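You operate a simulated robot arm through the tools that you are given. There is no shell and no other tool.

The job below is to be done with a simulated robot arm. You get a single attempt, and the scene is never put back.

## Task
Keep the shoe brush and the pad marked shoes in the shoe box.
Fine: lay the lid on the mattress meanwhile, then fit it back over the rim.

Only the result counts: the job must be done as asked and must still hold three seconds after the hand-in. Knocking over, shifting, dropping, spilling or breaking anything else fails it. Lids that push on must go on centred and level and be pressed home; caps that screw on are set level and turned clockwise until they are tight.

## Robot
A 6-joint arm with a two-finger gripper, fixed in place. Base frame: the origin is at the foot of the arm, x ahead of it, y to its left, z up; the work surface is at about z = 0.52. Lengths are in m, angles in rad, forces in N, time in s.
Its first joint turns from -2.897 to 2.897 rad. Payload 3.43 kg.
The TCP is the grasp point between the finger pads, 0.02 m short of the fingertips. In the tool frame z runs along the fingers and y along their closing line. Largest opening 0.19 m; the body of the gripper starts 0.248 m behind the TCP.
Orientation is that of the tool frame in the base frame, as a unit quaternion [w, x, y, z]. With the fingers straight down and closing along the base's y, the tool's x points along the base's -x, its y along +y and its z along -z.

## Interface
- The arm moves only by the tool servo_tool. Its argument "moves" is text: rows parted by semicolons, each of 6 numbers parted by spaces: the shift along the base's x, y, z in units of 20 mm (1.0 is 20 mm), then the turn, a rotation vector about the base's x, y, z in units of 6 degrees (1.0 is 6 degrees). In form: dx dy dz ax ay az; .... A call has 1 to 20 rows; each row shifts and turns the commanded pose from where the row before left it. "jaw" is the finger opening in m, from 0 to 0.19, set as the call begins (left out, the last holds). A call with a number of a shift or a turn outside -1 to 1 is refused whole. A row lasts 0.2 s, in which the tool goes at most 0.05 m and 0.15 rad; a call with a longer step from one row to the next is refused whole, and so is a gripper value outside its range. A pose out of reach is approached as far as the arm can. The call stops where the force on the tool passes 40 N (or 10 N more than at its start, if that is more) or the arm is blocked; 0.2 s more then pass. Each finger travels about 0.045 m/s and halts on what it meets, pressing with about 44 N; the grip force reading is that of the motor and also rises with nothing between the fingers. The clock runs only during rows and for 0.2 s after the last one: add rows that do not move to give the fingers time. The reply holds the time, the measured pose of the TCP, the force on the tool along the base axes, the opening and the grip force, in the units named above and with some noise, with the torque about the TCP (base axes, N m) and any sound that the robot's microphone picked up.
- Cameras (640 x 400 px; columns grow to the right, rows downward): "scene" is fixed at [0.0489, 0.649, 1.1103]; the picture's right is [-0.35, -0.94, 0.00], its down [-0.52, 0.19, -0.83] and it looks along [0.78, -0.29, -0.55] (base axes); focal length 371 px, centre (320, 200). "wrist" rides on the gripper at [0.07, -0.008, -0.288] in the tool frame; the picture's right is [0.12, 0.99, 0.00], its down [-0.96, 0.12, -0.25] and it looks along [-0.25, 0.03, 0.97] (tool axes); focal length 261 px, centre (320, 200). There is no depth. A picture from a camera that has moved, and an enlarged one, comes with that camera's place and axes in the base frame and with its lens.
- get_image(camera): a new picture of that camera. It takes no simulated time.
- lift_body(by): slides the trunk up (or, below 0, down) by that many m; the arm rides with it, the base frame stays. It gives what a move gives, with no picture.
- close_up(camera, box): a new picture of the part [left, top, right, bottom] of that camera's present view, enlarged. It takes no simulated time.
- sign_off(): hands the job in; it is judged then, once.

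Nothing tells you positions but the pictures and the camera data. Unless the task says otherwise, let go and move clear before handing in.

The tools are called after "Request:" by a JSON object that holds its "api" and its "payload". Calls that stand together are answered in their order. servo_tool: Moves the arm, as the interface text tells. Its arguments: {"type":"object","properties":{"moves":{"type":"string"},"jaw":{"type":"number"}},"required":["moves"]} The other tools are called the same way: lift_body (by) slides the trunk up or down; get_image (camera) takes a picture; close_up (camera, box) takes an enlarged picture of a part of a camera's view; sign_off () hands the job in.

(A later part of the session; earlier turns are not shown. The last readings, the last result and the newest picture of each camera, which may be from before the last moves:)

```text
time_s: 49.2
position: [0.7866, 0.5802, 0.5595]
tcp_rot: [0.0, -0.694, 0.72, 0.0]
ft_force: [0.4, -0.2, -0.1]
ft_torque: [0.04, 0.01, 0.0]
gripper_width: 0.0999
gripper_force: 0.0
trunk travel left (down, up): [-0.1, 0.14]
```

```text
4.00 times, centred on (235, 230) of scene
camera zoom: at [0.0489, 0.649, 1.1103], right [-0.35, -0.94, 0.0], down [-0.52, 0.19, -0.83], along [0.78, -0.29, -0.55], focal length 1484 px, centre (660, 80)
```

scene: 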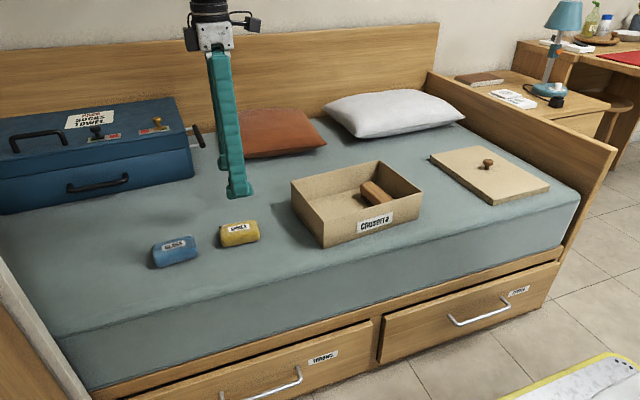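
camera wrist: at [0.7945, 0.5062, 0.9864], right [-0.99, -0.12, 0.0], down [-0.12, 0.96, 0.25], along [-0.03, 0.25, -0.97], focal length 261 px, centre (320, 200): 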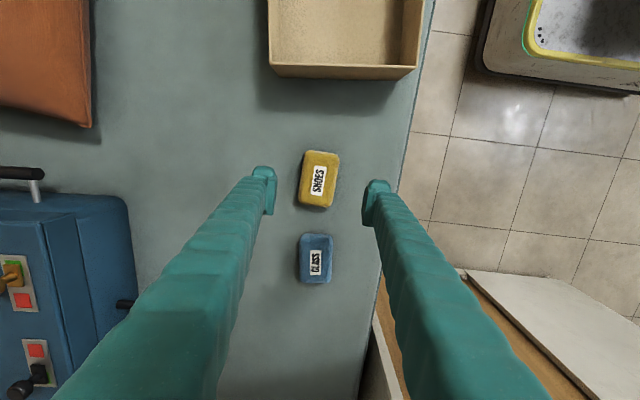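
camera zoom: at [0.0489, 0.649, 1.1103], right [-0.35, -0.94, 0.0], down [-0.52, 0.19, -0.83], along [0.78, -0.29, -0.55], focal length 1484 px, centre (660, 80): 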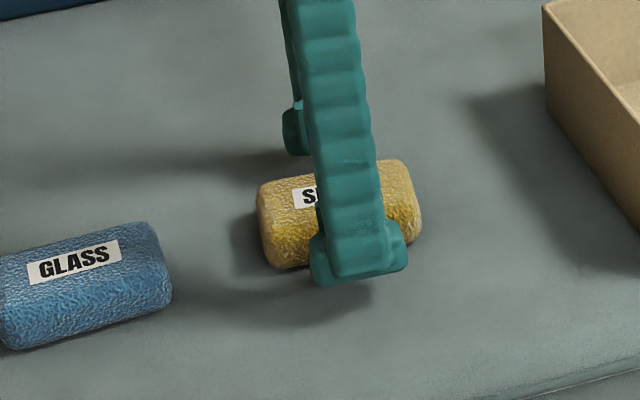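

Well aligned. I'll lower the last centimetre and close gently on it.

Request:
{"api": "servo_tool", "payload": {"moves": "0 0 -0.35 0 0 0;0 0 -0.3 0 0 0;0 0 0 0 0 0"}}

Request:
{"api": "servo_tool", "payload": {"moves": "0 0 0 0 0 0;0 0 0 0 0 0;0 0 0 0 0 0;0 0 0 0 0 0;0 0 0 0 0 0;0 0 0 0 0 0", "jaw": 0.03}}

Request:
{"api": "close_up", "payload": {"camera": "wrist", "box": [220, 100, 420, 240]}}

```text
time_s: 50.0
position: [0.7855, 0.581, 0.5454]
tcp_rot: [-0.001, -0.694, 0.72, 0.0]
ft_force: [0.5, -0.2, -0.9]
ft_torque: [0.02, -0.03, 0.01]
gripper_width: 0.1002
gripper_force: 0.0
trunk travel left (down, up): [-0.1, 0.14]
```

```text
time_s: 51.4
position: [0.7865, 0.5812, 0.5474]
tcp_rot: [0.0, -0.694, 0.72, 0.0]
ft_force: [0.1, 0.0, 0.7]
ft_torque: [-0.02, 0.0, -0.02]
gripper_width: 0.0604
gripper_force: 44.3
trunk travel left (down, up): [-0.1, 0.14]
```

```text
2.86 times, centred on (320, 170) of wrist
camera zoom: at [0.7914, 0.5098, 0.8335], right [-1.0, -0.08, 0.0], down [-0.08, 0.97, 0.25], along [-0.02, 0.25, -0.97], focal length 745 px, centre (320, 286)
```

zoom: 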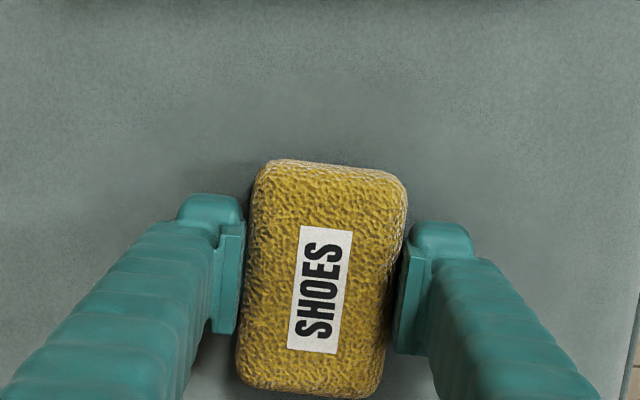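

The SHOES pad is held at 60 mm. I'll lift it and carry it over the left half of the box, turning to match the box's yaw.

Request:
{"api": "servo_tool", "payload": {"moves": "0 0 0.6 0 0 0;0 0 1 0 0 0;0 0 1 0 0 0;0 0 1 0 0 0;0 0 1 0 0 0;0 0 1 0 0 0;0 0 1 0 0 0;0 0 1 0 0 0;-0.02 -0.99 0 0 0 0.1;-0.02 -0.99 0 0 0 0.1;-0.02 -0.99 0 0 0 0.1;-0.02 -0.99 0 0 0 0.1;-0.02 -0.99 0 0 0 0.1;-0.02 -0.99 0 0 0 0.1;-0.02 -0.99 0 0 0 0.1;-0.02 -0.99 0 0 0 0.1;-0.02 -0.99 0 0 0 0.1;-0.02 -0.99 0 0 0 0.1;-0.02 -0.99 0 0 0 0.1;-0.02 -0.99 0 0 0 0.1"}}

Request:
{"api": "get_image", "payload": {"camera": "wrist"}}

Request:
{"api": "get_image", "payload": {"camera": "scene"}}

```text
time_s: 55.6
position: [0.7829, 0.3435, 0.6986]
tcp_rot: [0.0, 0.738, -0.674, 0.0]
ft_force: [0.6, 0.9, -0.6]
ft_torque: [-0.06, 0.01, 0.01]
gripper_width: 0.0603
gripper_force: 44.1
trunk travel left (down, up): [-0.1, 0.14]
```

```text
taken
camera wrist: at [0.796, 0.2735, 0.9856], right [-0.98, -0.21, 0.0], down [-0.2, 0.95, 0.25], along [-0.05, 0.24, -0.97], focal length 261 px, centre (320, 200)
```

wrist: 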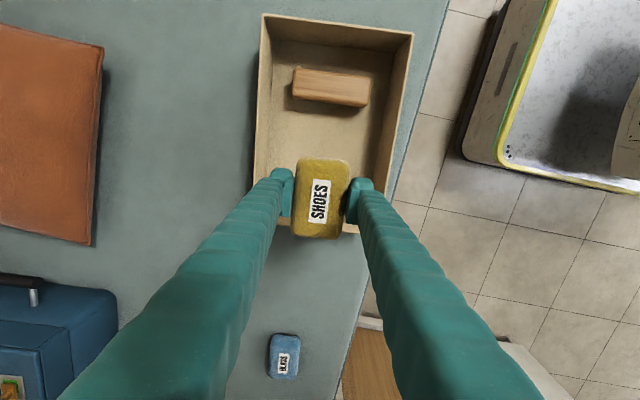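

```text
taken
```

scene: 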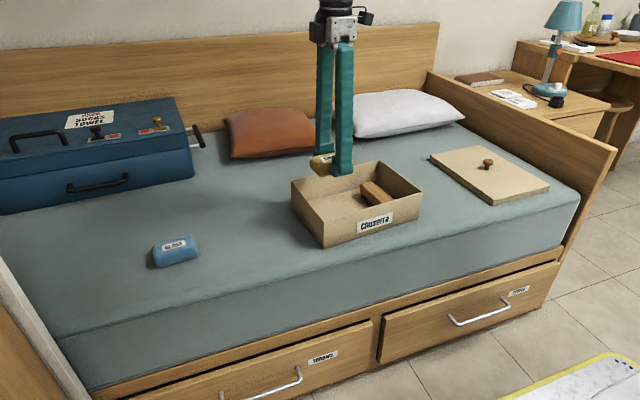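

The pad is inside the rim with room all round. I'll lower it in.

Request:
{"api": "servo_tool", "payload": {"moves": "0 -0.25 -0.8 0 0 0;0 0 -0.8 0 0 0;0 0 -0.8 0 0 0;0 0 -0.8 0 0 0;0 0 -0.8 0 0 0;0 0 -0.8 0 0 0;0 0 -0.8 0 0 0;0 0 -0.5 0 0 0;0 0 -0.3 0 0 0;0 0 0 0 0 0"}}

Request:
{"api": "servo_tool", "payload": {"moves": "0 0 -0.15 0 0 0;0 0 -0.15 0 0 0;0 0 0 0 0 0"}}

Request:
{"api": "get_image", "payload": {"camera": "wrist"}}

Request:
{"api": "close_up", "payload": {"camera": "scene", "box": [270, 130, 450, 260]}}

```text
time_s: 57.8
position: [0.7824, 0.3388, 0.5707]
tcp_rot: [0.0, 0.738, -0.675, 0.001]
ft_force: [0.0, -0.7, -0.2]
ft_torque: [0.0, 0.03, 0.0]
gripper_width: 0.0605
gripper_force: 44.0
trunk travel left (down, up): [-0.1, 0.14]
```

```text
time_s: 58.6
position: [0.7813, 0.3391, 0.5637]
tcp_rot: [0.001, 0.738, -0.675, 0.0]
ft_force: [-0.5, 0.1, -0.9]
ft_torque: [0.01, 0.01, -0.04]
gripper_width: 0.0602
gripper_force: 44.2
trunk travel left (down, up): [-0.1, 0.14]
```

```text
taken
camera wrist: at [0.7958, 0.2681, 0.8512], right [-0.98, -0.21, 0.0], down [-0.2, 0.95, 0.25], along [-0.05, 0.24, -0.97], focal length 261 px, centre (320, 200)
```

wrist: 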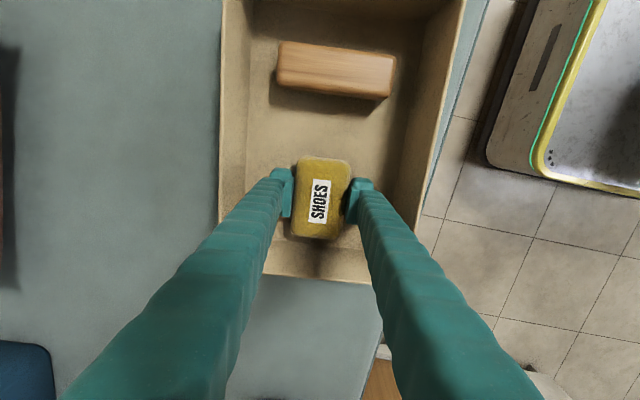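

```text
3.08 times, centred on (360, 195) of scene
camera zoom: at [0.0489, 0.649, 1.1103], right [-0.35, -0.94, 0.0], down [-0.52, 0.19, -0.83], along [0.78, -0.29, -0.55], focal length 1142 px, centre (197, 215)
```

zoom: 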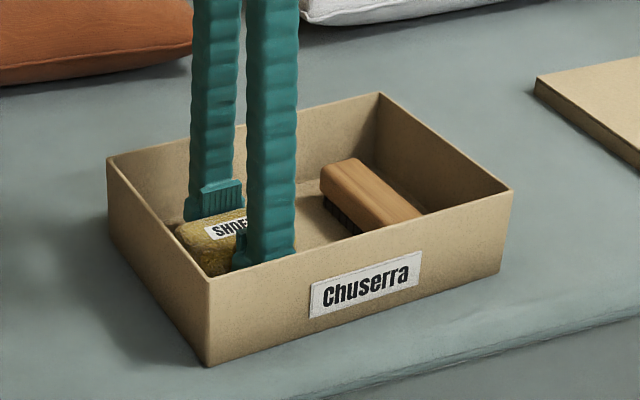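

Request:
{"api": "servo_tool", "payload": {"moves": "0 0 -0.12 0 0 0;0 0 -0.12 0 0 0;0 0 -0.12 0 0 0;0 0 0 0 0 0"}}

```text
time_s: 59.6
position: [0.7825, 0.3386, 0.5561]
tcp_rot: [-0.001, 0.738, -0.674, 0.0]
ft_force: [0.4, 0.1, -0.6]
ft_torque: [0.0, 0.0, 0.0]
gripper_width: 0.0601
gripper_force: 43.7
trunk travel left (down, up): [-0.1, 0.14]
```

Request:
{"api": "servo_tool", "payload": {"moves": "0 0 -0.1 0 0 0;0 0 -0.1 0 0 0;0 0 0 0 0 0"}}

```text
time_s: 60.4
position: [0.7825, 0.3379, 0.5541]
tcp_rot: [0.0, 0.738, -0.675, 0.001]
ft_force: [-0.3, 0.0, -0.8]
ft_torque: [-0.01, 0.02, -0.02]
gripper_width: 0.0602
gripper_force: 43.8
trunk travel left (down, up): [-0.1, 0.14]
```

Request:
{"api": "servo_tool", "payload": {"moves": "0 0 -0.1 0 0 0;0 0 0 0 0 0"}}

```text
time_s: 61.0
position: [0.7809, 0.3391, 0.5519]
tcp_rot: [0.0, 0.737, -0.675, 0.0]
ft_force: [0.5, 0.3, -0.1]
ft_torque: [0.0, -0.03, 0.0]
gripper_width: 0.0601
gripper_force: 44.2
trunk travel left (down, up): [-0.1, 0.14]
```

Request:
{"api": "servo_tool", "payload": {"moves": "0 0 -0.08 0 0 0;0 0 0 0 0 0"}}

```text
time_s: 61.6
position: [0.7814, 0.3372, 0.5517]
tcp_rot: [-0.001, 0.738, -0.675, 0.001]
ft_force: [-3.2, -0.7, 20.2]
ft_torque: [-0.08, 0.2, 0.0]
gripper_width: 0.0607
gripper_force: 44.1
trunk travel left (down, up): [-0.1, 0.14]
```

The pad is on the box floor. I'll relieve the push, open modestly and rise.

Request:
{"api": "servo_tool", "payload": {"moves": "0 0 0.08 0 0 0;0 0 0 0 0 0"}}

Request:
{"api": "servo_tool", "payload": {"moves": "0 0 0 0 0 0;0 0 0 0 0 0;0 0 0 0 0 0;0 0 0.3 0 0 0;0 0 0.7 0 0 0;0 0 1 0 0 0;0 0 1 0 0 0;0 0 1 0 0 0;0 0 1 0 0 0;0 0 1 0 0 0;0 0 1 0 0 0;0 0 1 0 0 0;0 0 1 0 0 0;0 0 0 0 0 0", "jaw": 0.085}}

Request:
{"api": "get_image", "payload": {"camera": "wrist"}}

Request:
{"api": "get_image", "payload": {"camera": "scene"}}

```text
time_s: 62.2
position: [0.7835, 0.339, 0.551]
tcp_rot: [0.0, 0.738, -0.675, 0.001]
ft_force: [-0.7, 0.8, 8.3]
ft_torque: [0.04, 0.01, 0.0]
gripper_width: 0.0604
gripper_force: 44.3
trunk travel left (down, up): [-0.1, 0.14]
```

```text
time_s: 65.2
position: [0.7823, 0.3386, 0.7317]
tcp_rot: [0.0, 0.738, -0.675, 0.0]
ft_force: [0.6, 0.2, 0.3]
ft_torque: [-0.03, 0.05, 0.02]
gripper_width: 0.0847
gripper_force: 0.1
trunk travel left (down, up): [-0.1, 0.14]
```

```text
taken
camera wrist: at [0.796, 0.2681, 1.0188], right [-0.98, -0.21, 0.0], down [-0.2, 0.95, 0.25], along [-0.05, 0.24, -0.97], focal length 261 px, centre (320, 200)
```

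wrist: 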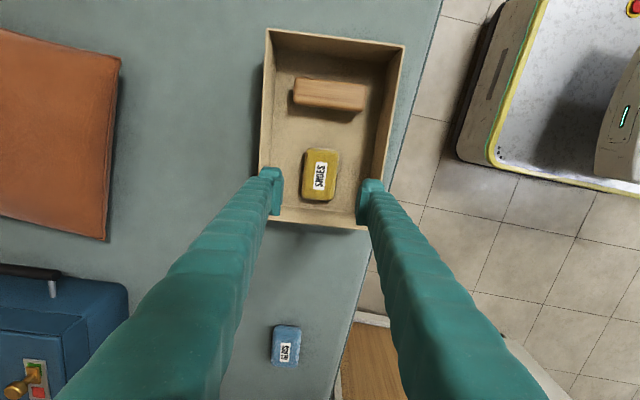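

```text
taken
```

scene: 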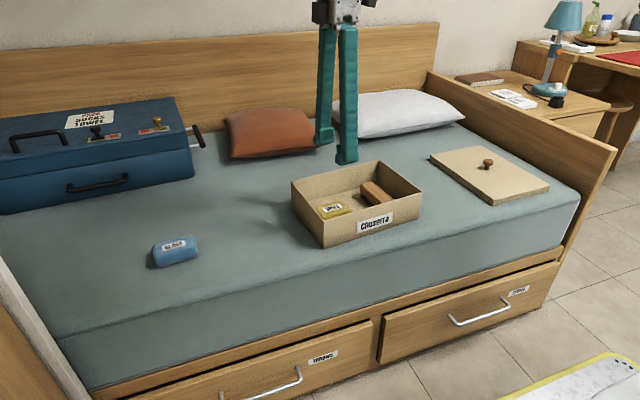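

Both items lie in the box and the box hasn't moved. I'll stop at the refit position above the box, at the original lid-grip pose in xy and yaw, for a reference view of the rim before fetching the lid.

Request:
{"api": "servo_tool", "payload": {"moves": "0.00975 -0.195813 0 0 0 -0.937625;0.00975 -0.195813 0 0 0 -0.937625;0.00975 -0.195813 0 0 0 -0.937625;0.00975 -0.195813 0 0 0 -0.937625;0.00975 -0.195813 0 0 0 -0.937625;0.00975 -0.195813 0 0 0 -0.937625;0.00975 -0.195813 0 0 0 -0.937625;0.00975 -0.195813 0 0 0 -0.937625;0.00975 -0.195813 0 0 0 -0.937625;0.00975 -0.195813 0 0 0 -0.937625;0.00975 -0.195813 0 0 0 -0.937625;0.00975 -0.195813 0 0 0 -0.937625;0.00975 -0.195813 0 0 0 -0.937625;0.00975 -0.195813 0 0 0 -0.937625;0.00975 -0.195813 0 0 0 -0.937625;0.00975 -0.195813 0 0 0 -0.937625;0 0 0 0 0 0"}}

Request:
{"api": "get_image", "payload": {"camera": "wrist"}}

Request:
{"api": "close_up", "payload": {"camera": "wrist", "box": [200, 80, 450, 260]}}

```text
time_s: 68.8
position: [0.7843, 0.2761, 0.7313]
tcp_rot: [0.0, -0.043, 0.999, 0.0]
ft_force: [0.2, 0.1, -0.6]
ft_torque: [0.02, 0.01, -0.02]
gripper_width: 0.0849
gripper_force: 0.0
trunk travel left (down, up): [-0.1, 0.14]
```

```text
taken
camera wrist: at [0.7138, 0.2606, 1.0184], right [-0.21, 0.98, 0.0], down [0.95, 0.2, 0.25], along [0.24, 0.05, -0.97], focal length 261 px, centre (320, 200)
```

wrist: 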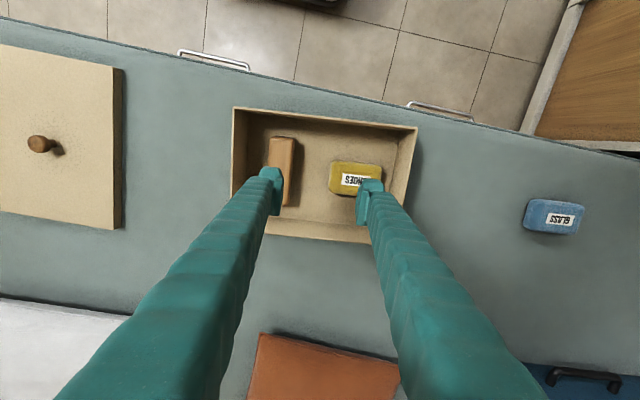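

```text
2.22 times, centred on (325, 170) of wrist
camera zoom: at [0.7138, 0.2606, 1.0184], right [-0.21, 0.98, 0.0], down [0.95, 0.2, 0.25], along [0.24, 0.05, -0.97], focal length 579 px, centre (309, 267)
```

zoom: 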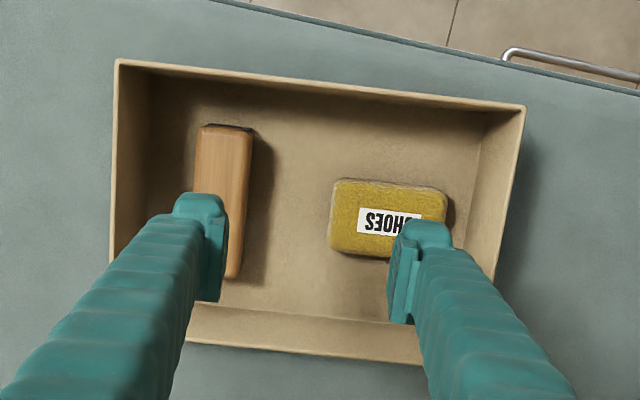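

The rim view is recorded. Now on to the lid, reversing the earlier path exactly.

Request:
{"api": "servo_tool", "payload": {"moves": "0.093083 -0.986667 0 0 0 -0.660333;0.093083 -0.986667 0 0 0 -0.660333;0.093083 -0.986667 0 0 0 -0.660333;0.093083 -0.986667 0 0 0 -0.660333;0.093083 -0.986667 0 0 0 -0.660333;0.093083 -0.986667 0 0 0 -0.660333;0.093083 -0.986667 0 0 0 -0.660333;0.093083 -0.986667 0 0 0 -0.660333;0.093083 -0.986667 0 0 0 -0.660333;0.093083 -0.986667 0 0 0 -0.660333;0.093083 -0.986667 0 0 0 -0.660333;0.093083 -0.986667 0 0 0 -0.660333;0.093083 -0.986667 0 0 0 -0.660333;0.093083 -0.986667 0 0 0 -0.660333;0.093083 -0.986667 0 0 0 -0.660333;0.093083 -0.986667 0 0 0 -0.660333;0.093083 -0.986667 0 0 0 -0.660333;0.093083 -0.986667 0 0 0 -0.660333;0.093083 -0.986667 0 0 0 -0.660333;0.093083 -0.986667 0 0 0 -0.660333", "jaw": 0.08}}

Request:
{"api": "servo_tool", "payload": {"moves": "0.093083 -0.986667 0 0 0 -0.660333;0.093083 -0.986667 0 0 0 -0.660333;0.093083 -0.986667 0 0 0 -0.660333;0.093083 -0.986667 0 0 0 -0.660333;0 0 0 0 0 0;0 0 -1 0 0 0;0 0 -1 0 0 0;0 0 -1 0 0 0;0 0 -1 0 0 0;0 0 -1 0 0 0;0 0 0 0 0 0"}}

Request:
{"api": "get_image", "payload": {"camera": "wrist"}}

Request:
{"api": "close_up", "payload": {"camera": "wrist", "box": [220, 100, 420, 240]}}

```text
time_s: 73.0
position: [0.8212, -0.1178, 0.7302]
tcp_rot: [0.0, 0.603, 0.798, 0.0]
ft_force: [0.3, -0.9, 0.3]
ft_torque: [-0.04, 0.0, 0.01]
gripper_width: 0.0798
gripper_force: 0.1
trunk travel left (down, up): [-0.1, 0.14]
```

```text
time_s: 75.4
position: [0.8314, -0.1995, 0.6326]
tcp_rot: [0.0, 0.707, 0.707, 0.001]
ft_force: [0.2, -0.5, -0.1]
ft_torque: [0.03, -0.04, 0.02]
gripper_width: 0.0799
gripper_force: 0.0
trunk travel left (down, up): [-0.1, 0.14]
```

```text
taken
camera wrist: at [0.8217, -0.1298, 0.9191], right [0.99, 0.12, 0.0], down [0.12, -0.96, 0.25], along [0.03, -0.25, -0.97], focal length 261 px, centre (320, 200)
```

wrist: 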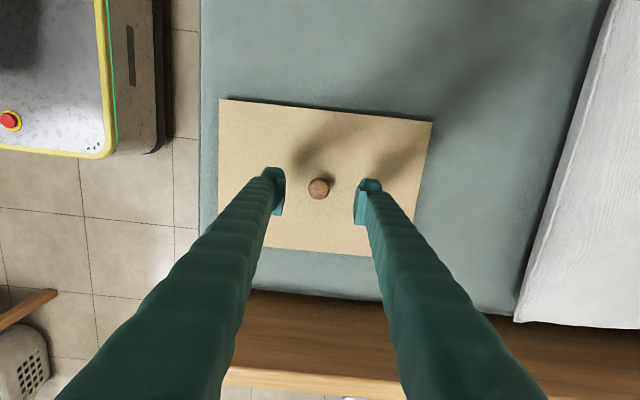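

```text
2.86 times, centred on (320, 170) of wrist
camera zoom: at [0.8217, -0.1298, 0.9191], right [0.99, 0.12, 0.0], down [0.12, -0.96, 0.25], along [0.03, -0.25, -0.97], focal length 745 px, centre (320, 286)
```

zoom: 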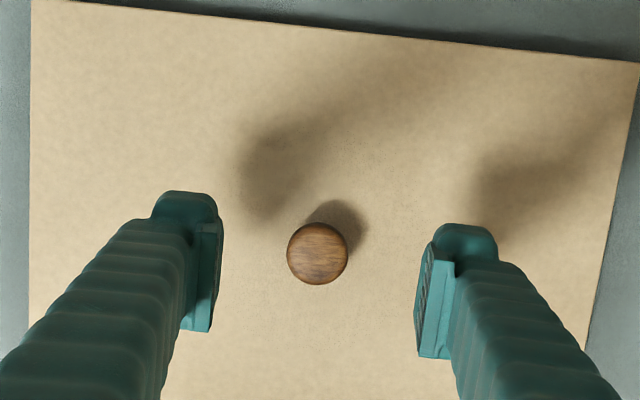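

The lid is where I left it and the knob is centred. I'll go down slightly deeper than before for a firmer hold.

Request:
{"api": "servo_tool", "payload": {"moves": "0 0 -1 0 0 0;0 0 -1 0 0 0;0 0 -0.6 0 0 0;0 0 -0.31 0 0 0;0 0 -0.2 0 0 0;0 0 0 0 0 0"}}

Request:
{"api": "close_up", "payload": {"camera": "scene", "box": [440, 120, 540, 200]}}

Request:
{"api": "close_up", "payload": {"camera": "wrist", "box": [220, 100, 420, 240]}}

```text
time_s: 76.8
position: [0.8305, -0.198, 0.5699]
tcp_rot: [0.0, 0.707, 0.707, 0.0]
ft_force: [-0.1, 0.0, -0.1]
ft_torque: [0.04, -0.01, 0.04]
gripper_width: 0.08
gripper_force: 0.1
trunk travel left (down, up): [-0.1, 0.14]
```

```text
5.00 times, centred on (490, 160) of scene
camera zoom: at [0.0489, 0.649, 1.1103], right [-0.35, -0.94, 0.0], down [-0.52, 0.19, -0.83], along [0.78, -0.29, -0.55], focal length 1855 px, centre (-530, 400)
```

zoom: 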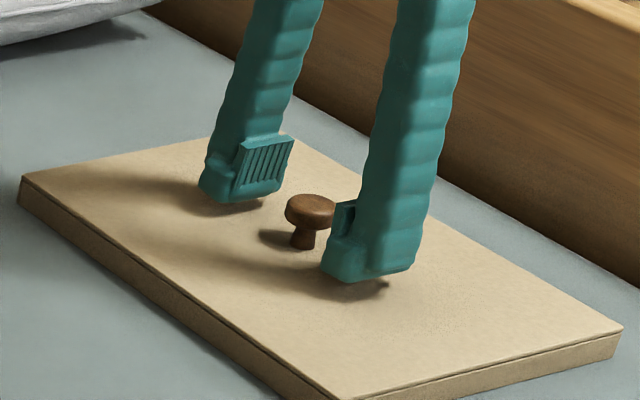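

```text
2.86 times, centred on (320, 170) of wrist
camera zoom: at [0.8216, -0.1282, 0.8557], right [0.99, 0.12, 0.0], down [0.12, -0.96, 0.25], along [0.03, -0.25, -0.97], focal length 745 px, centre (320, 286)
```

zoom: 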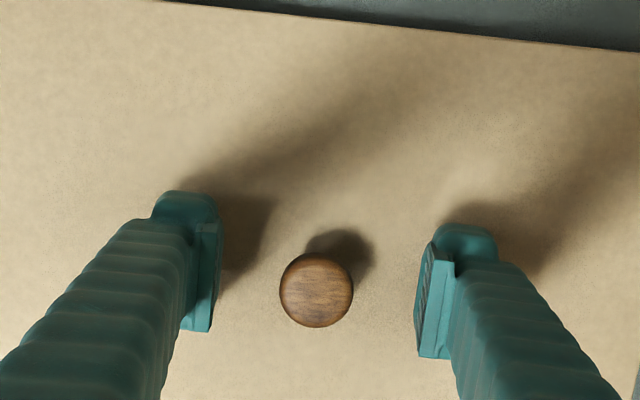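

Request:
{"api": "servo_tool", "payload": {"moves": "0 0 0 0 0 0;0 0 0 0 0 0;0 0 0 0 0 0;0 0 0 0 0 0;0 0 0 0 0 0;0 0 0 0 0 0;0 0 0 0 0 0", "jaw": 0.0}}

Request:
{"api": "servo_tool", "payload": {"moves": "0 0 0.2 0 0 0;0 0 0.3 0 0 0;0 0 0.5 0 0 0;0 0 0.5 0 0 0;0 0 0.5 0 0 0;0 0 0 0 0 0"}}

Request:
{"api": "close_up", "payload": {"camera": "scene", "box": [400, 80, 580, 225]}}

Request:
{"api": "close_up", "payload": {"camera": "wrist", "box": [220, 100, 420, 240]}}

```text
time_s: 78.4
position: [0.8316, -0.1968, 0.5685]
tcp_rot: [0.0, 0.707, 0.707, 0.0]
ft_force: [-1.2, 0.4, 0.5]
ft_torque: [-0.04, -0.01, -0.01]
gripper_width: 0.0279
gripper_force: 43.8
trunk travel left (down, up): [-0.1, 0.14]
```

```text
time_s: 79.8
position: [0.8302, -0.1974, 0.6093]
tcp_rot: [0.001, 0.707, 0.707, 0.0]
ft_force: [0.1, -0.2, -0.7]
ft_torque: [0.03, 0.02, -0.05]
gripper_width: 0.028
gripper_force: 44.3
trunk travel left (down, up): [-0.1, 0.14]
```

```text
2.76 times, centred on (490, 152) of scene
camera zoom: at [0.0489, 0.649, 1.1103], right [-0.35, -0.94, 0.0], down [-0.52, 0.19, -0.83], along [0.78, -0.29, -0.55], focal length 1024 px, centre (-149, 331)
```

zoom: 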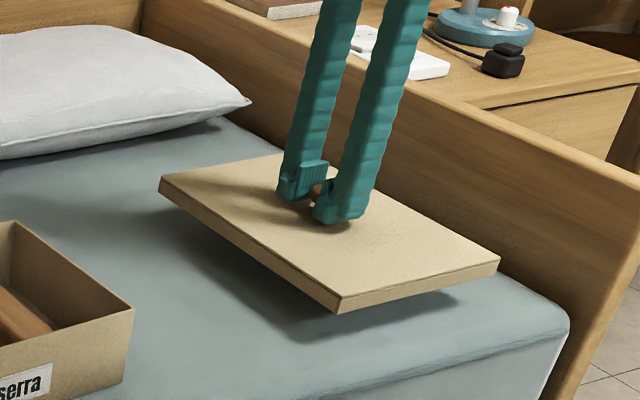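

```text
2.86 times, centred on (320, 170) of wrist
camera zoom: at [0.8209, -0.1278, 0.8966], right [0.99, 0.12, 0.0], down [0.12, -0.96, 0.25], along [0.03, -0.25, -0.97], focal length 745 px, centre (320, 286)
```

zoom: 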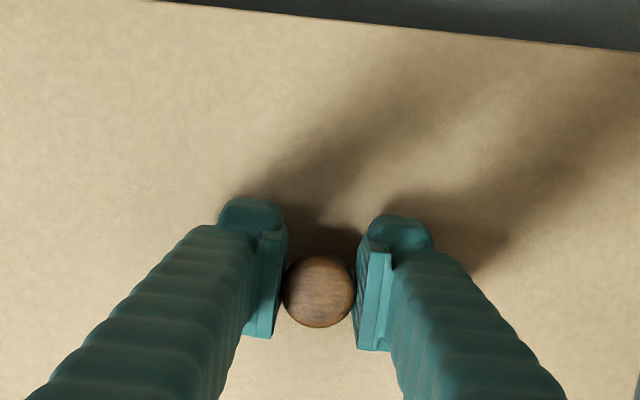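

The lid is held firmly; it sits about 2 mm along the pads from the original grip, and I'll correct for that. Raising and carrying it back over the box, reversing the turn.

Request:
{"api": "servo_tool", "payload": {"moves": "0 0 0.6 0 0 0;0 0 0.9 0 0 0;0 0 1 0 0 0;0 0 1 0 0 0;0 0 1 0 0 0;0 0 1 0 0 0;0 0 0.7 0 0 0;-0.05 0.5 0 0 0 0.3;-0.0974 0.98 0 0 0 0.66;-0.0974 0.98 0 0 0 0.66;-0.0974 0.98 0 0 0 0.66;-0.0974 0.98 0 0 0 0.66;-0.0974 0.98 0 0 0 0.66;-0.0974 0.98 0 0 0 0.66;-0.0974 0.98 0 0 0 0.66;-0.0974 0.98 0 0 0 0.66;-0.0974 0.98 0 0 0 0.66;-0.0974 0.98 0 0 0 0.66;-0.0974 0.98 0 0 0 0.66;-0.0974 0.98 0 0 0 0.66"}}

Request:
{"api": "get_image", "payload": {"camera": "scene"}}

```text
time_s: 84.0
position: [0.807, 0.0471, 0.7326]
tcp_rot: [0.0, 0.347, 0.938, 0.0]
ft_force: [0.9, 0.2, -0.2]
ft_torque: [0.05, 0.03, 0.03]
gripper_width: 0.0252
gripper_force: 44.3
trunk travel left (down, up): [-0.1, 0.14]
```

```text
taken
```

scene: 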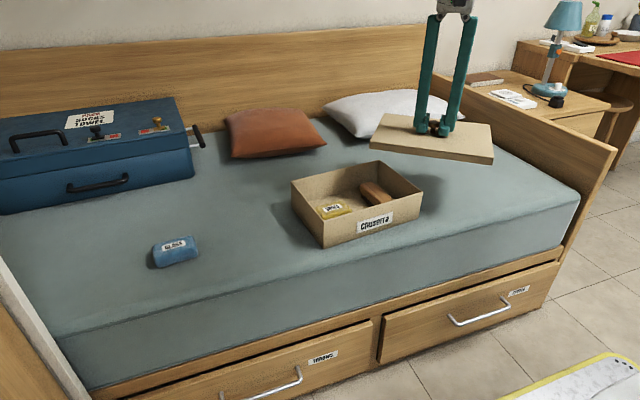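

The opening reading dropped to 25 mm, so I'll check the grip before continuing.

Request:
{"api": "close_up", "payload": {"camera": "scene", "box": [400, 90, 480, 150]}}

Request:
{"api": "close_up", "payload": {"camera": "wrist", "box": [220, 100, 420, 240]}}

Request:
{"api": "get_image", "payload": {"camera": "wrist"}}

```text
6.67 times, centred on (440, 120) of scene
camera zoom: at [0.0489, 0.649, 1.1103], right [-0.35, -0.94, 0.0], down [-0.52, 0.19, -0.83], along [0.78, -0.29, -0.55], focal length 2474 px, centre (-480, 733)
```

zoom: 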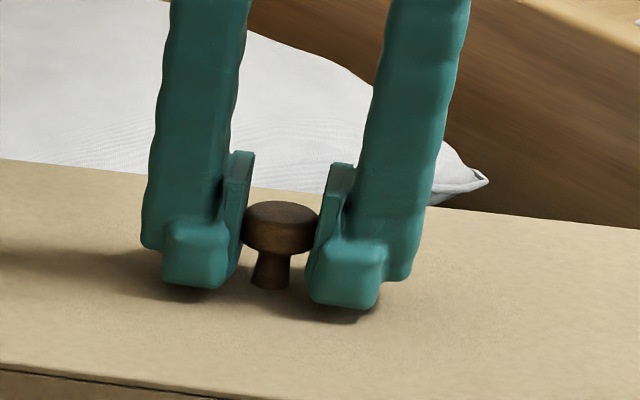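

```text
2.86 times, centred on (320, 170) of wrist
camera zoom: at [0.747, 0.0864, 1.0199], right [0.56, 0.83, 0.0], down [0.81, -0.54, 0.25], along [0.21, -0.14, -0.97], focal length 745 px, centre (320, 286)
```

zoom: 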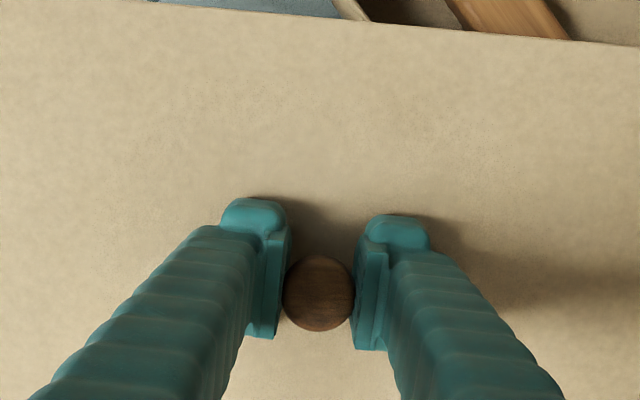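

```text
taken
camera wrist: at [0.747, 0.0864, 1.0199], right [0.56, 0.83, 0.0], down [0.81, -0.54, 0.25], along [0.21, -0.14, -0.97], focal length 261 px, centre (320, 200)
```

wrist: 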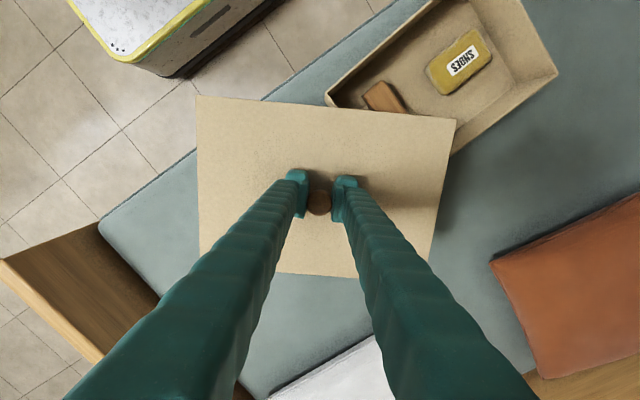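

The grip is deep and stable, with the lid turned only about 1° in it. I'll finish the carry more slowly, then compare the lid with the rim.

Request:
{"api": "servo_tool", "payload": {"moves": "-0.07435 0.75407 0 0 0 0.50853;-0.07435 0.75407 0 0 0 0.50853;-0.07435 0.75407 0 0 0 0.50853;-0.07435 0.75407 0 0 0 0.50853;-0.07435 0.75407 0 0 0 0.50853;-0.07435 0.75407 0 0 0 0.50853;-0.07435 0.75407 0 0 0 0.50853;-0.07435 0.75407 0 0 0 0.50853;-0.07435 0.75407 0 0 0 0.50853;-0.07435 0.75407 0 0 0 0.50853;-0.07435 0.75407 0 0 0 0.50853;-0.07435 0.75407 0 0 0 0.50853;-0.07435 0.75407 0 0 0 0.50853;-0.07435 0.75407 0 0 0 0.50853;-0.07435 0.75407 0 0 0 0.50853;0 0 0 0 0 0;0 0 0 0 0 0"}}

Request:
{"api": "get_image", "payload": {"camera": "wrist"}}

Request:
{"api": "close_up", "payload": {"camera": "wrist", "box": [180, 70, 480, 290]}}

Request:
{"api": "close_up", "payload": {"camera": "scene", "box": [270, 90, 450, 255]}}

```text
time_s: 87.6
position: [0.786, 0.2739, 0.7337]
tcp_rot: [0.0, -0.044, 0.999, 0.0]
ft_force: [0.7, -0.4, -0.7]
ft_torque: [0.02, 0.03, 0.06]
gripper_width: 0.0252
gripper_force: 43.6
trunk travel left (down, up): [-0.1, 0.14]
```

```text
taken
camera wrist: at [0.7156, 0.2593, 1.0201], right [-0.21, 0.98, 0.0], down [0.95, 0.2, 0.25], along [0.24, 0.05, -0.97], focal length 261 px, centre (320, 200)
```

wrist: 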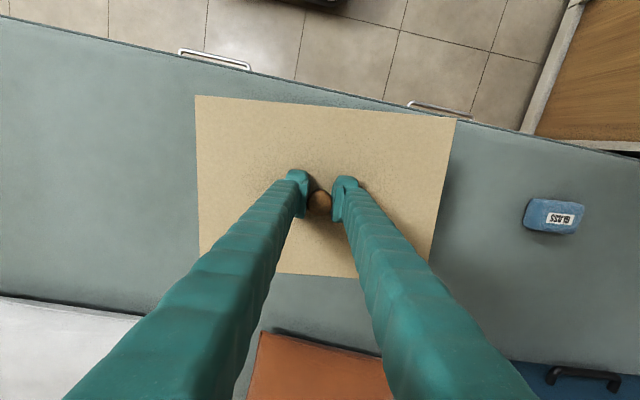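

```text
1.82 times, centred on (330, 180) of wrist
camera zoom: at [0.7156, 0.2593, 1.0201], right [-0.21, 0.98, 0.0], down [0.95, 0.2, 0.25], along [0.24, 0.05, -0.97], focal length 474 px, centre (302, 236)
```

zoom: 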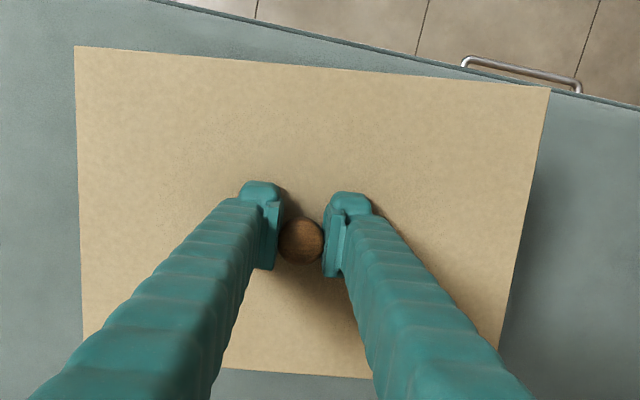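

```text
2.42 times, centred on (360, 172) of scene
camera zoom: at [0.0489, 0.649, 1.1103], right [-0.35, -0.94, 0.0], down [-0.52, 0.19, -0.83], along [0.78, -0.29, -0.55], focal length 900 px, centre (223, 267)
```

zoom: 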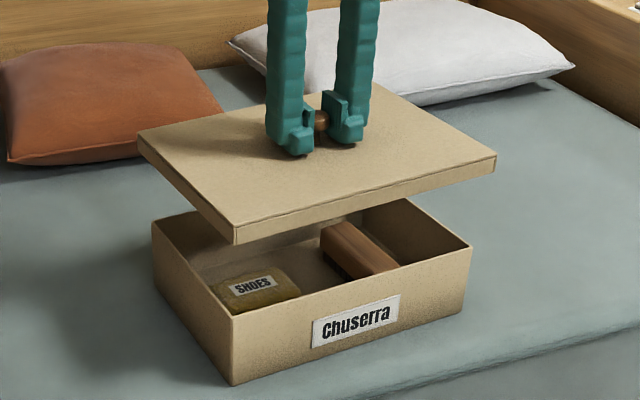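

Measured against the earlier rim view, the lid is centred to about 1 mm but turned about 1.2° too far. I'll correct that and lower to just above the rim for a check.

Request:
{"api": "servo_tool", "payload": {"moves": "0 0.05 0 0 0 -0.2;0 0 -0.6 0 0 0;0 0 -0.6 0 0 0;0 0 -0.6 0 0 0;0 0 -0.6 0 0 0;0 0 -0.5 0 0 0;0 0 -0.3 0 0 0;0 0 0 0 0 0;0 0 0 0 0 0"}}

Request:
{"api": "close_up", "payload": {"camera": "scene", "box": [270, 110, 450, 255]}}

Request:
{"api": "close_up", "payload": {"camera": "wrist", "box": [180, 70, 480, 290]}}

Request:
{"api": "close_up", "payload": {"camera": "scene", "box": [280, 160, 360, 250]}}

Request:
{"api": "close_up", "payload": {"camera": "scene", "box": [350, 150, 440, 240]}}

```text
time_s: 89.6
position: [0.7856, 0.276, 0.6697]
tcp_rot: [0.0, -0.035, 0.999, 0.0]
ft_force: [-0.1, 0.2, -0.1]
ft_torque: [0.0, 0.0, 0.0]
gripper_width: 0.025
gripper_force: 43.6
trunk travel left (down, up): [-0.1, 0.14]
```

```text
2.76 times, centred on (360, 182) of scene
camera zoom: at [0.0489, 0.649, 1.1103], right [-0.35, -0.94, 0.0], down [-0.52, 0.19, -0.83], along [0.78, -0.29, -0.55], focal length 1024 px, centre (210, 248)
```

zoom: 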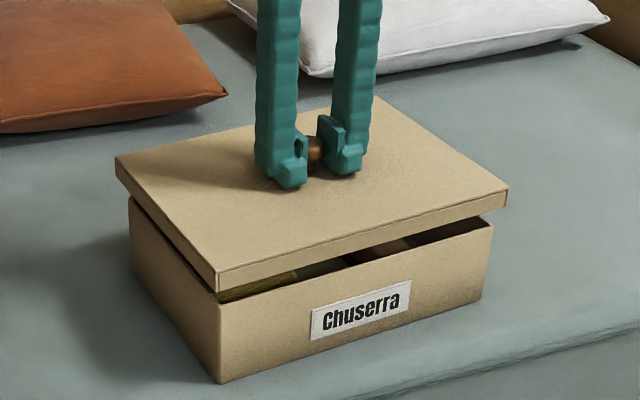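

```text
1.82 times, centred on (330, 180) of wrist
camera zoom: at [0.7142, 0.2623, 0.9554], right [-0.19, 0.98, 0.0], down [0.95, 0.18, 0.25], along [0.24, 0.05, -0.97], focal length 474 px, centre (302, 236)
```

zoom: 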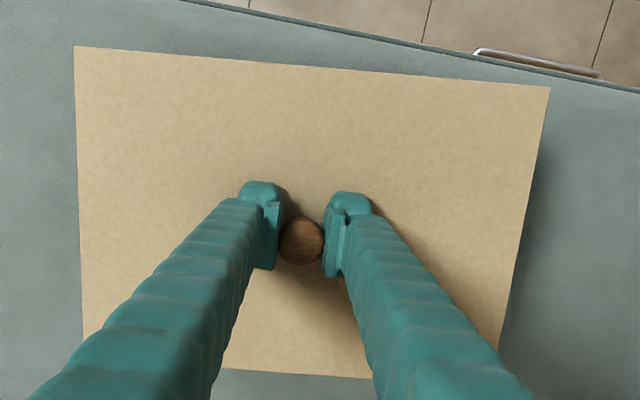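

```text
4.44 times, centred on (320, 205) of scene
camera zoom: at [0.0489, 0.649, 1.1103], right [-0.35, -0.94, 0.0], down [-0.52, 0.19, -0.83], along [0.78, -0.29, -0.55], focal length 1649 px, centre (320, 178)
```

zoom: 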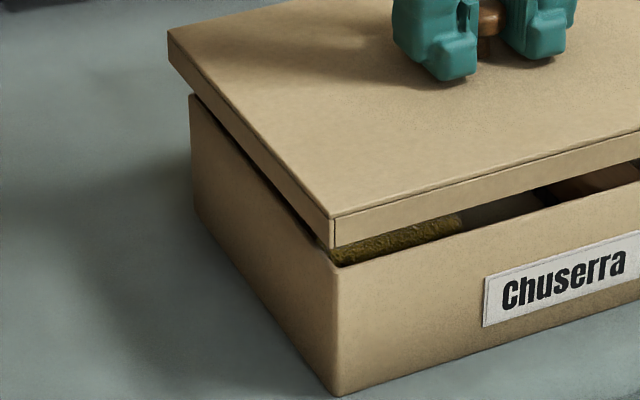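

```text
4.44 times, centred on (395, 195) of scene
camera zoom: at [0.0489, 0.649, 1.1103], right [-0.35, -0.94, 0.0], down [-0.52, 0.19, -0.83], along [0.78, -0.29, -0.55], focal length 1649 px, centre (-13, 222)
```

zoom: 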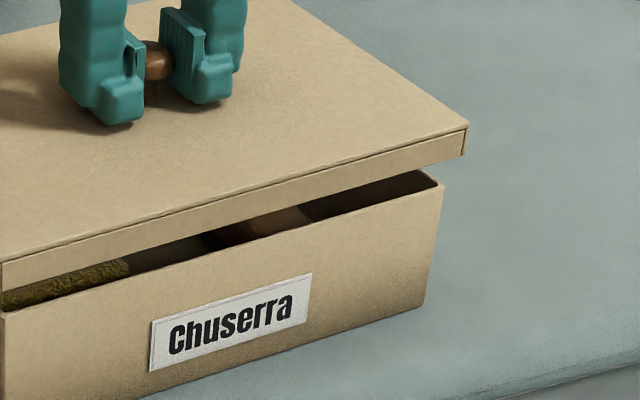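

The lid is over the rim and square in plan, but the scene view suggests its right end is about 1° high. I'll roll the tool slightly to level it and look again.

Request:
{"api": "servo_tool", "payload": {"moves": "0 0.05 0 0.2 0.018 0;0 0 0 0 0 0;0 0 0 0 0 0"}}

Request:
{"api": "close_up", "payload": {"camera": "scene", "box": [280, 160, 360, 250]}}

Request:
{"api": "close_up", "payload": {"camera": "scene", "box": [350, 150, 440, 240]}}

Request:
{"api": "close_up", "payload": {"camera": "scene", "box": [335, 130, 385, 175]}}

```text
time_s: 90.4
position: [0.7838, 0.2771, 0.6674]
tcp_rot: [0.0, -0.033, 0.999, 0.011]
ft_force: [0.3, -0.4, -0.4]
ft_torque: [0.02, 0.02, 0.0]
gripper_width: 0.0246
gripper_force: 44.3
trunk travel left (down, up): [-0.1, 0.14]
```

```text
4.44 times, centred on (320, 205) of scene
camera zoom: at [0.0489, 0.649, 1.1103], right [-0.35, -0.94, 0.0], down [-0.52, 0.19, -0.83], along [0.78, -0.29, -0.55], focal length 1649 px, centre (320, 178)
```

zoom: 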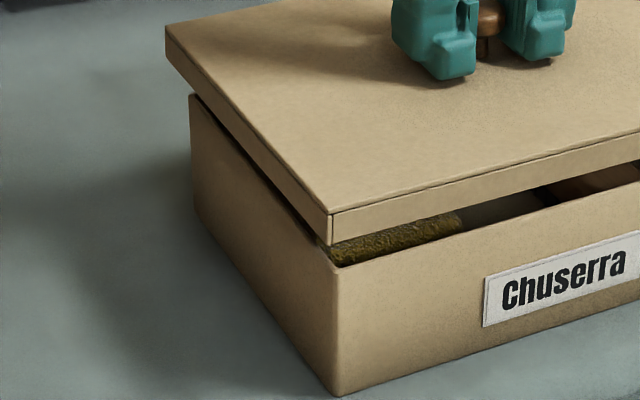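

```text
4.44 times, centred on (395, 195) of scene
camera zoom: at [0.0489, 0.649, 1.1103], right [-0.35, -0.94, 0.0], down [-0.52, 0.19, -0.83], along [0.78, -0.29, -0.55], focal length 1649 px, centre (-13, 222)
```

zoom: 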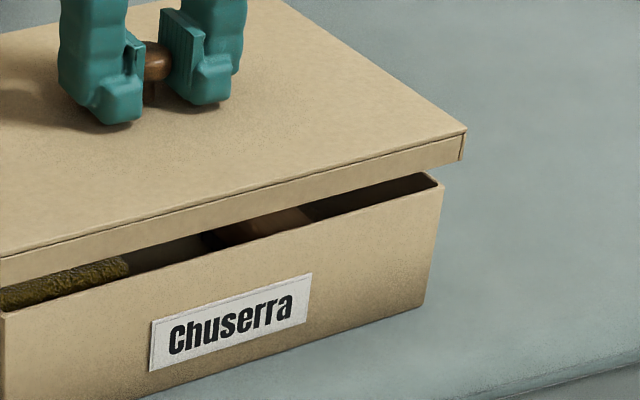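

```text
8.89 times, centred on (360, 152) of scene
camera zoom: at [0.0489, 0.649, 1.1103], right [-0.35, -0.94, 0.0], down [-0.52, 0.19, -0.83], along [0.78, -0.29, -0.55], focal length 3298 px, centre (-36, 622)
```

zoom: 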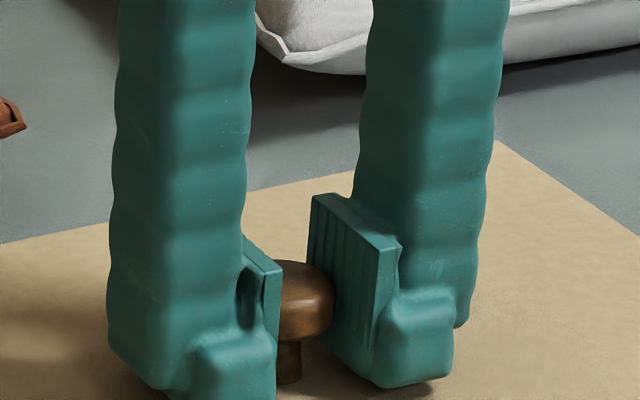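

The lid is now level with the rim and evenly overhanging. I'll nudge 1 mm in +y and start down in small steps, watching force.

Request:
{"api": "servo_tool", "payload": {"moves": "0 0.05 -0.1 0 0 0;0 0 -0.1 0 0 0;0 0 -0.1 0 0 0;0 0 -0.1 0 0 0;0 0 -0.1 0 0 0;0 0 -0.1 0 0 0;0 0 0 0 0 0"}}

Request:
{"api": "close_up", "payload": {"camera": "scene", "box": [280, 160, 360, 250]}}

Request:
{"api": "close_up", "payload": {"camera": "scene", "box": [350, 150, 440, 240]}}

```text
time_s: 92.0
position: [0.7838, 0.277, 0.6586]
tcp_rot: [0.0, -0.034, 0.999, 0.011]
ft_force: [1.0, -1.3, -0.4]
ft_torque: [-0.01, 0.0, 0.0]
gripper_width: 0.0249
gripper_force: 44.1
trunk travel left (down, up): [-0.1, 0.14]
```

```text
4.44 times, centred on (320, 205) of scene
camera zoom: at [0.0489, 0.649, 1.1103], right [-0.35, -0.94, 0.0], down [-0.52, 0.19, -0.83], along [0.78, -0.29, -0.55], focal length 1649 px, centre (320, 178)
```

zoom: 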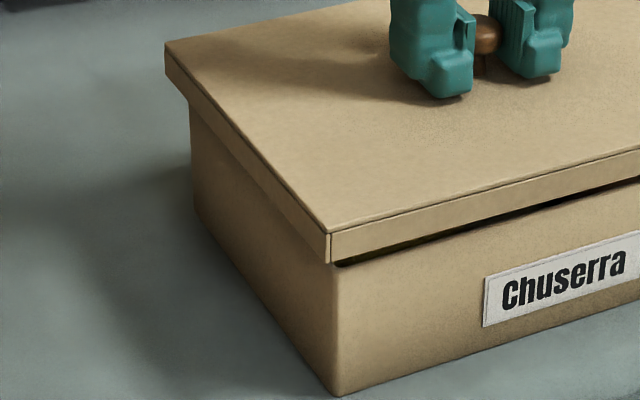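

```text
4.44 times, centred on (395, 195) of scene
camera zoom: at [0.0489, 0.649, 1.1103], right [-0.35, -0.94, 0.0], down [-0.52, 0.19, -0.83], along [0.78, -0.29, -0.55], focal length 1649 px, centre (-13, 222)
```

zoom: 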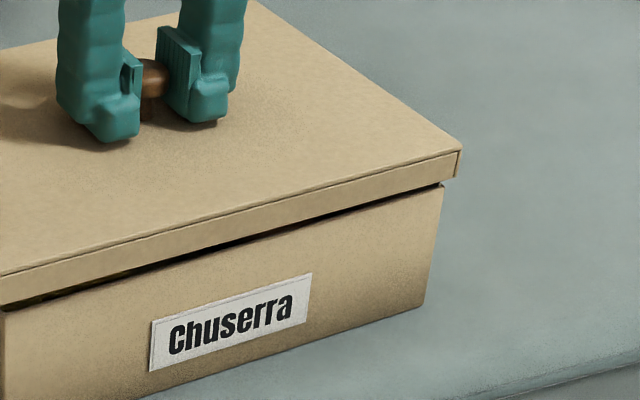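

The lid's skirt is just about to pass the rim, with even overhang. Continuing down gently.

Request:
{"api": "servo_tool", "payload": {"moves": "0 0 -0.1 0 0 0;0 0 -0.1 0 0 0;0 0 -0.1 0 0 0;0 0 0 0 0 0"}}

Request:
{"api": "close_up", "payload": {"camera": "scene", "box": [270, 120, 450, 250]}}

```text
time_s: 93.0
position: [0.7827, 0.2784, 0.652]
tcp_rot: [0.0, -0.034, 0.999, 0.01]
ft_force: [0.8, 0.4, 0.4]
ft_torque: [-0.07, -0.05, 0.01]
gripper_width: 0.0249
gripper_force: 43.7
trunk travel left (down, up): [-0.1, 0.14]
```

```text
3.08 times, centred on (360, 185) of scene
camera zoom: at [0.0489, 0.649, 1.1103], right [-0.35, -0.94, 0.0], down [-0.52, 0.19, -0.83], along [0.78, -0.29, -0.55], focal length 1142 px, centre (197, 246)
```

zoom: 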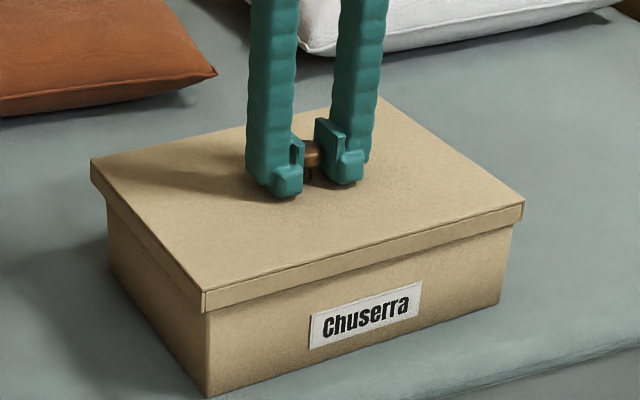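

Comparing with the original closed-lid picture, the lid is about 3 mm too far to +y and I slightly over-rolled it. I'll raise a little, correct both, and lower again.

Request:
{"api": "servo_tool", "payload": {"moves": "0 0 0.25 0 0 0;0 -0.11 0 -0.1 -0.009 0;0 0 0 0 0 0;0 0 -0.15 0 0 0;0 0 -0.1 0 0 0;0 0 0 0 0 0;0 0 0 0 0 0"}}

Request:
{"api": "close_up", "payload": {"camera": "scene", "box": [270, 120, 450, 250]}}

Request:
{"api": "close_up", "payload": {"camera": "wrist", "box": [180, 70, 480, 290]}}

```text
time_s: 94.6
position: [0.7827, 0.2744, 0.651]
tcp_rot: [0.0, -0.034, 0.999, 0.005]
ft_force: [-0.2, 0.3, -0.7]
ft_torque: [0.01, -0.01, 0.0]
gripper_width: 0.0249
gripper_force: 44.0
trunk travel left (down, up): [-0.1, 0.14]
```

```text
3.08 times, centred on (360, 185) of scene
camera zoom: at [0.0489, 0.649, 1.1103], right [-0.35, -0.94, 0.0], down [-0.52, 0.19, -0.83], along [0.78, -0.29, -0.55], focal length 1142 px, centre (197, 246)
```

zoom: 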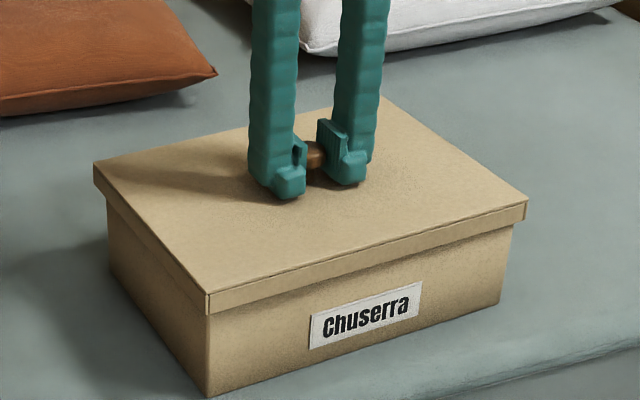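

```text
1.82 times, centred on (330, 180) of wrist
camera zoom: at [0.7135, 0.2586, 0.9367], right [-0.19, 0.98, 0.01], down [0.95, 0.18, 0.25], along [0.24, 0.06, -0.97], focal length 474 px, centre (302, 236)
```

zoom: 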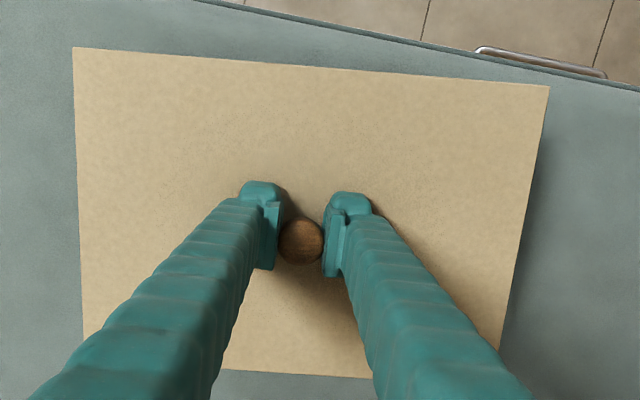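

The lid corners now match the original closed-lid picture within a pixel or two. Continuing down.

Request:
{"api": "servo_tool", "payload": {"moves": "0 0 -0.1 0 0 0;0 0 -0.1 0 0 0;0 0 0 0 0 0"}}

```text
time_s: 95.4
position: [0.7848, 0.274, 0.6464]
tcp_rot: [-0.001, -0.034, 0.999, 0.005]
ft_force: [0.7, 0.3, 1.2]
ft_torque: [-0.14, 0.13, -0.06]
gripper_width: 0.0247
gripper_force: 44.0
trunk travel left (down, up): [-0.1, 0.14]
```

Request:
{"api": "servo_tool", "payload": {"moves": "0 0 -0.1 0 0 0;0 0 -0.1 0 0 0;0 0 0 0 0 0"}}

Request:
{"api": "close_up", "payload": {"camera": "scene", "box": [270, 120, 450, 250]}}

```text
time_s: 96.2
position: [0.7851, 0.2762, 0.6423]
tcp_rot: [0.0, -0.035, 0.999, 0.005]
ft_force: [0.7, -0.5, -0.7]
ft_torque: [0.01, 0.0, 0.0]
gripper_width: 0.025
gripper_force: 43.8
trunk travel left (down, up): [-0.1, 0.14]
```

```text
3.08 times, centred on (360, 185) of scene
camera zoom: at [0.0489, 0.649, 1.1103], right [-0.35, -0.94, 0.0], down [-0.52, 0.19, -0.83], along [0.78, -0.29, -0.55], focal length 1142 px, centre (197, 246)
```

zoom: 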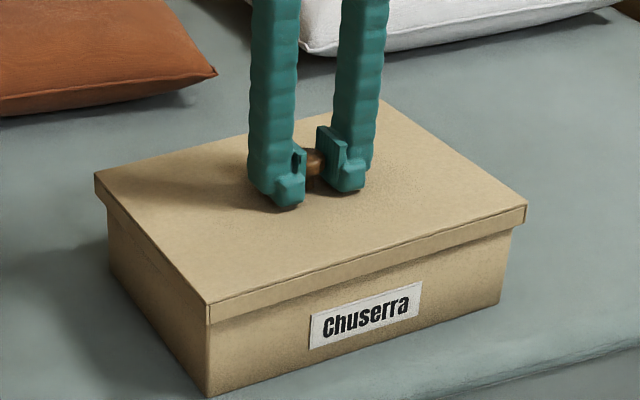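

Request:
{"api": "servo_tool", "payload": {"moves": "0 0 -0.1 0 0 0;0 0 -0.1 0 0 0;0 0 0 0 0 0"}}

Request:
{"api": "close_up", "payload": {"camera": "scene", "box": [270, 120, 450, 250]}}

Request:
{"api": "close_up", "payload": {"camera": "scene", "box": [350, 150, 440, 240]}}

```text
time_s: 97.0
position: [0.7828, 0.2755, 0.6396]
tcp_rot: [0.0, -0.035, 0.999, 0.005]
ft_force: [-0.9, -1.6, -0.7]
ft_torque: [-0.02, 0.0, -0.1]
gripper_width: 0.0249
gripper_force: 43.2
trunk travel left (down, up): [-0.1, 0.14]
```

```text
3.08 times, centred on (360, 185) of scene
camera zoom: at [0.0489, 0.649, 1.1103], right [-0.35, -0.94, 0.0], down [-0.52, 0.19, -0.83], along [0.78, -0.29, -0.55], focal length 1142 px, centre (197, 246)
```

zoom: 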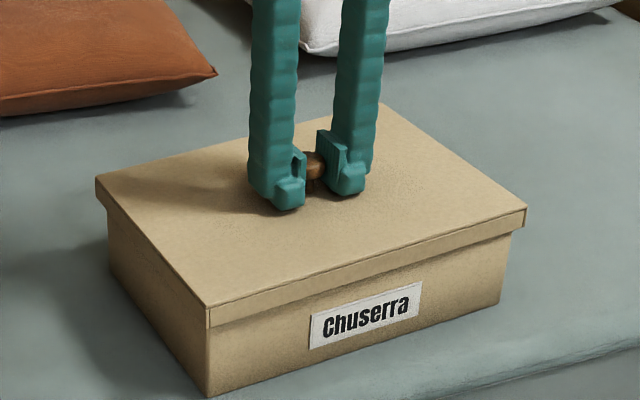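

```text
4.44 times, centred on (395, 195) of scene
camera zoom: at [0.0489, 0.649, 1.1103], right [-0.35, -0.94, 0.0], down [-0.52, 0.19, -0.83], along [0.78, -0.29, -0.55], focal length 1649 px, centre (-13, 222)
```

zoom: 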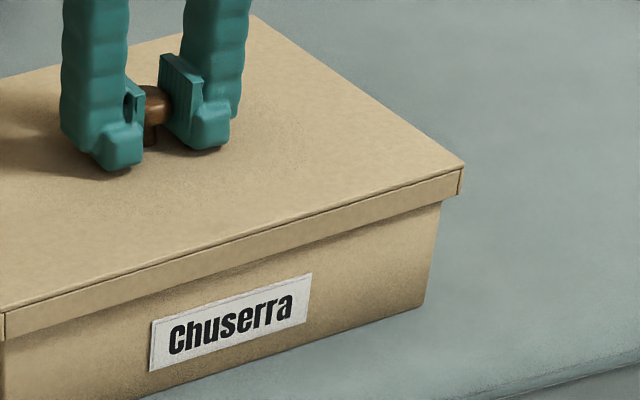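

The skirt now overlaps the rim without resistance. Continuing in 2 mm steps until it seats.

Request:
{"api": "servo_tool", "payload": {"moves": "0 0 -0.1 0 0 0;0 0 -0.1 0 0 0;0 0 0 0 0 0"}}

Request:
{"api": "close_up", "payload": {"camera": "scene", "box": [270, 120, 450, 250]}}

```text
time_s: 97.8
position: [0.7839, 0.2751, 0.6349]
tcp_rot: [0.0, -0.034, 0.999, 0.005]
ft_force: [-0.5, -0.3, -1.6]
ft_torque: [0.03, 0.03, 0.02]
gripper_width: 0.025
gripper_force: 43.5
trunk travel left (down, up): [-0.1, 0.14]
```

```text
3.08 times, centred on (360, 185) of scene
camera zoom: at [0.0489, 0.649, 1.1103], right [-0.35, -0.94, 0.0], down [-0.52, 0.19, -0.83], along [0.78, -0.29, -0.55], focal length 1142 px, centre (197, 246)
```

zoom: 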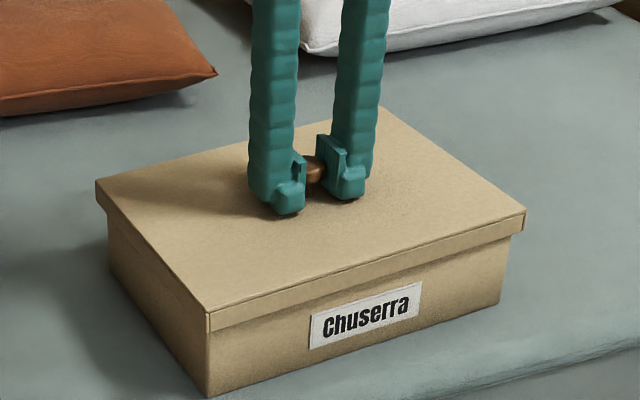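

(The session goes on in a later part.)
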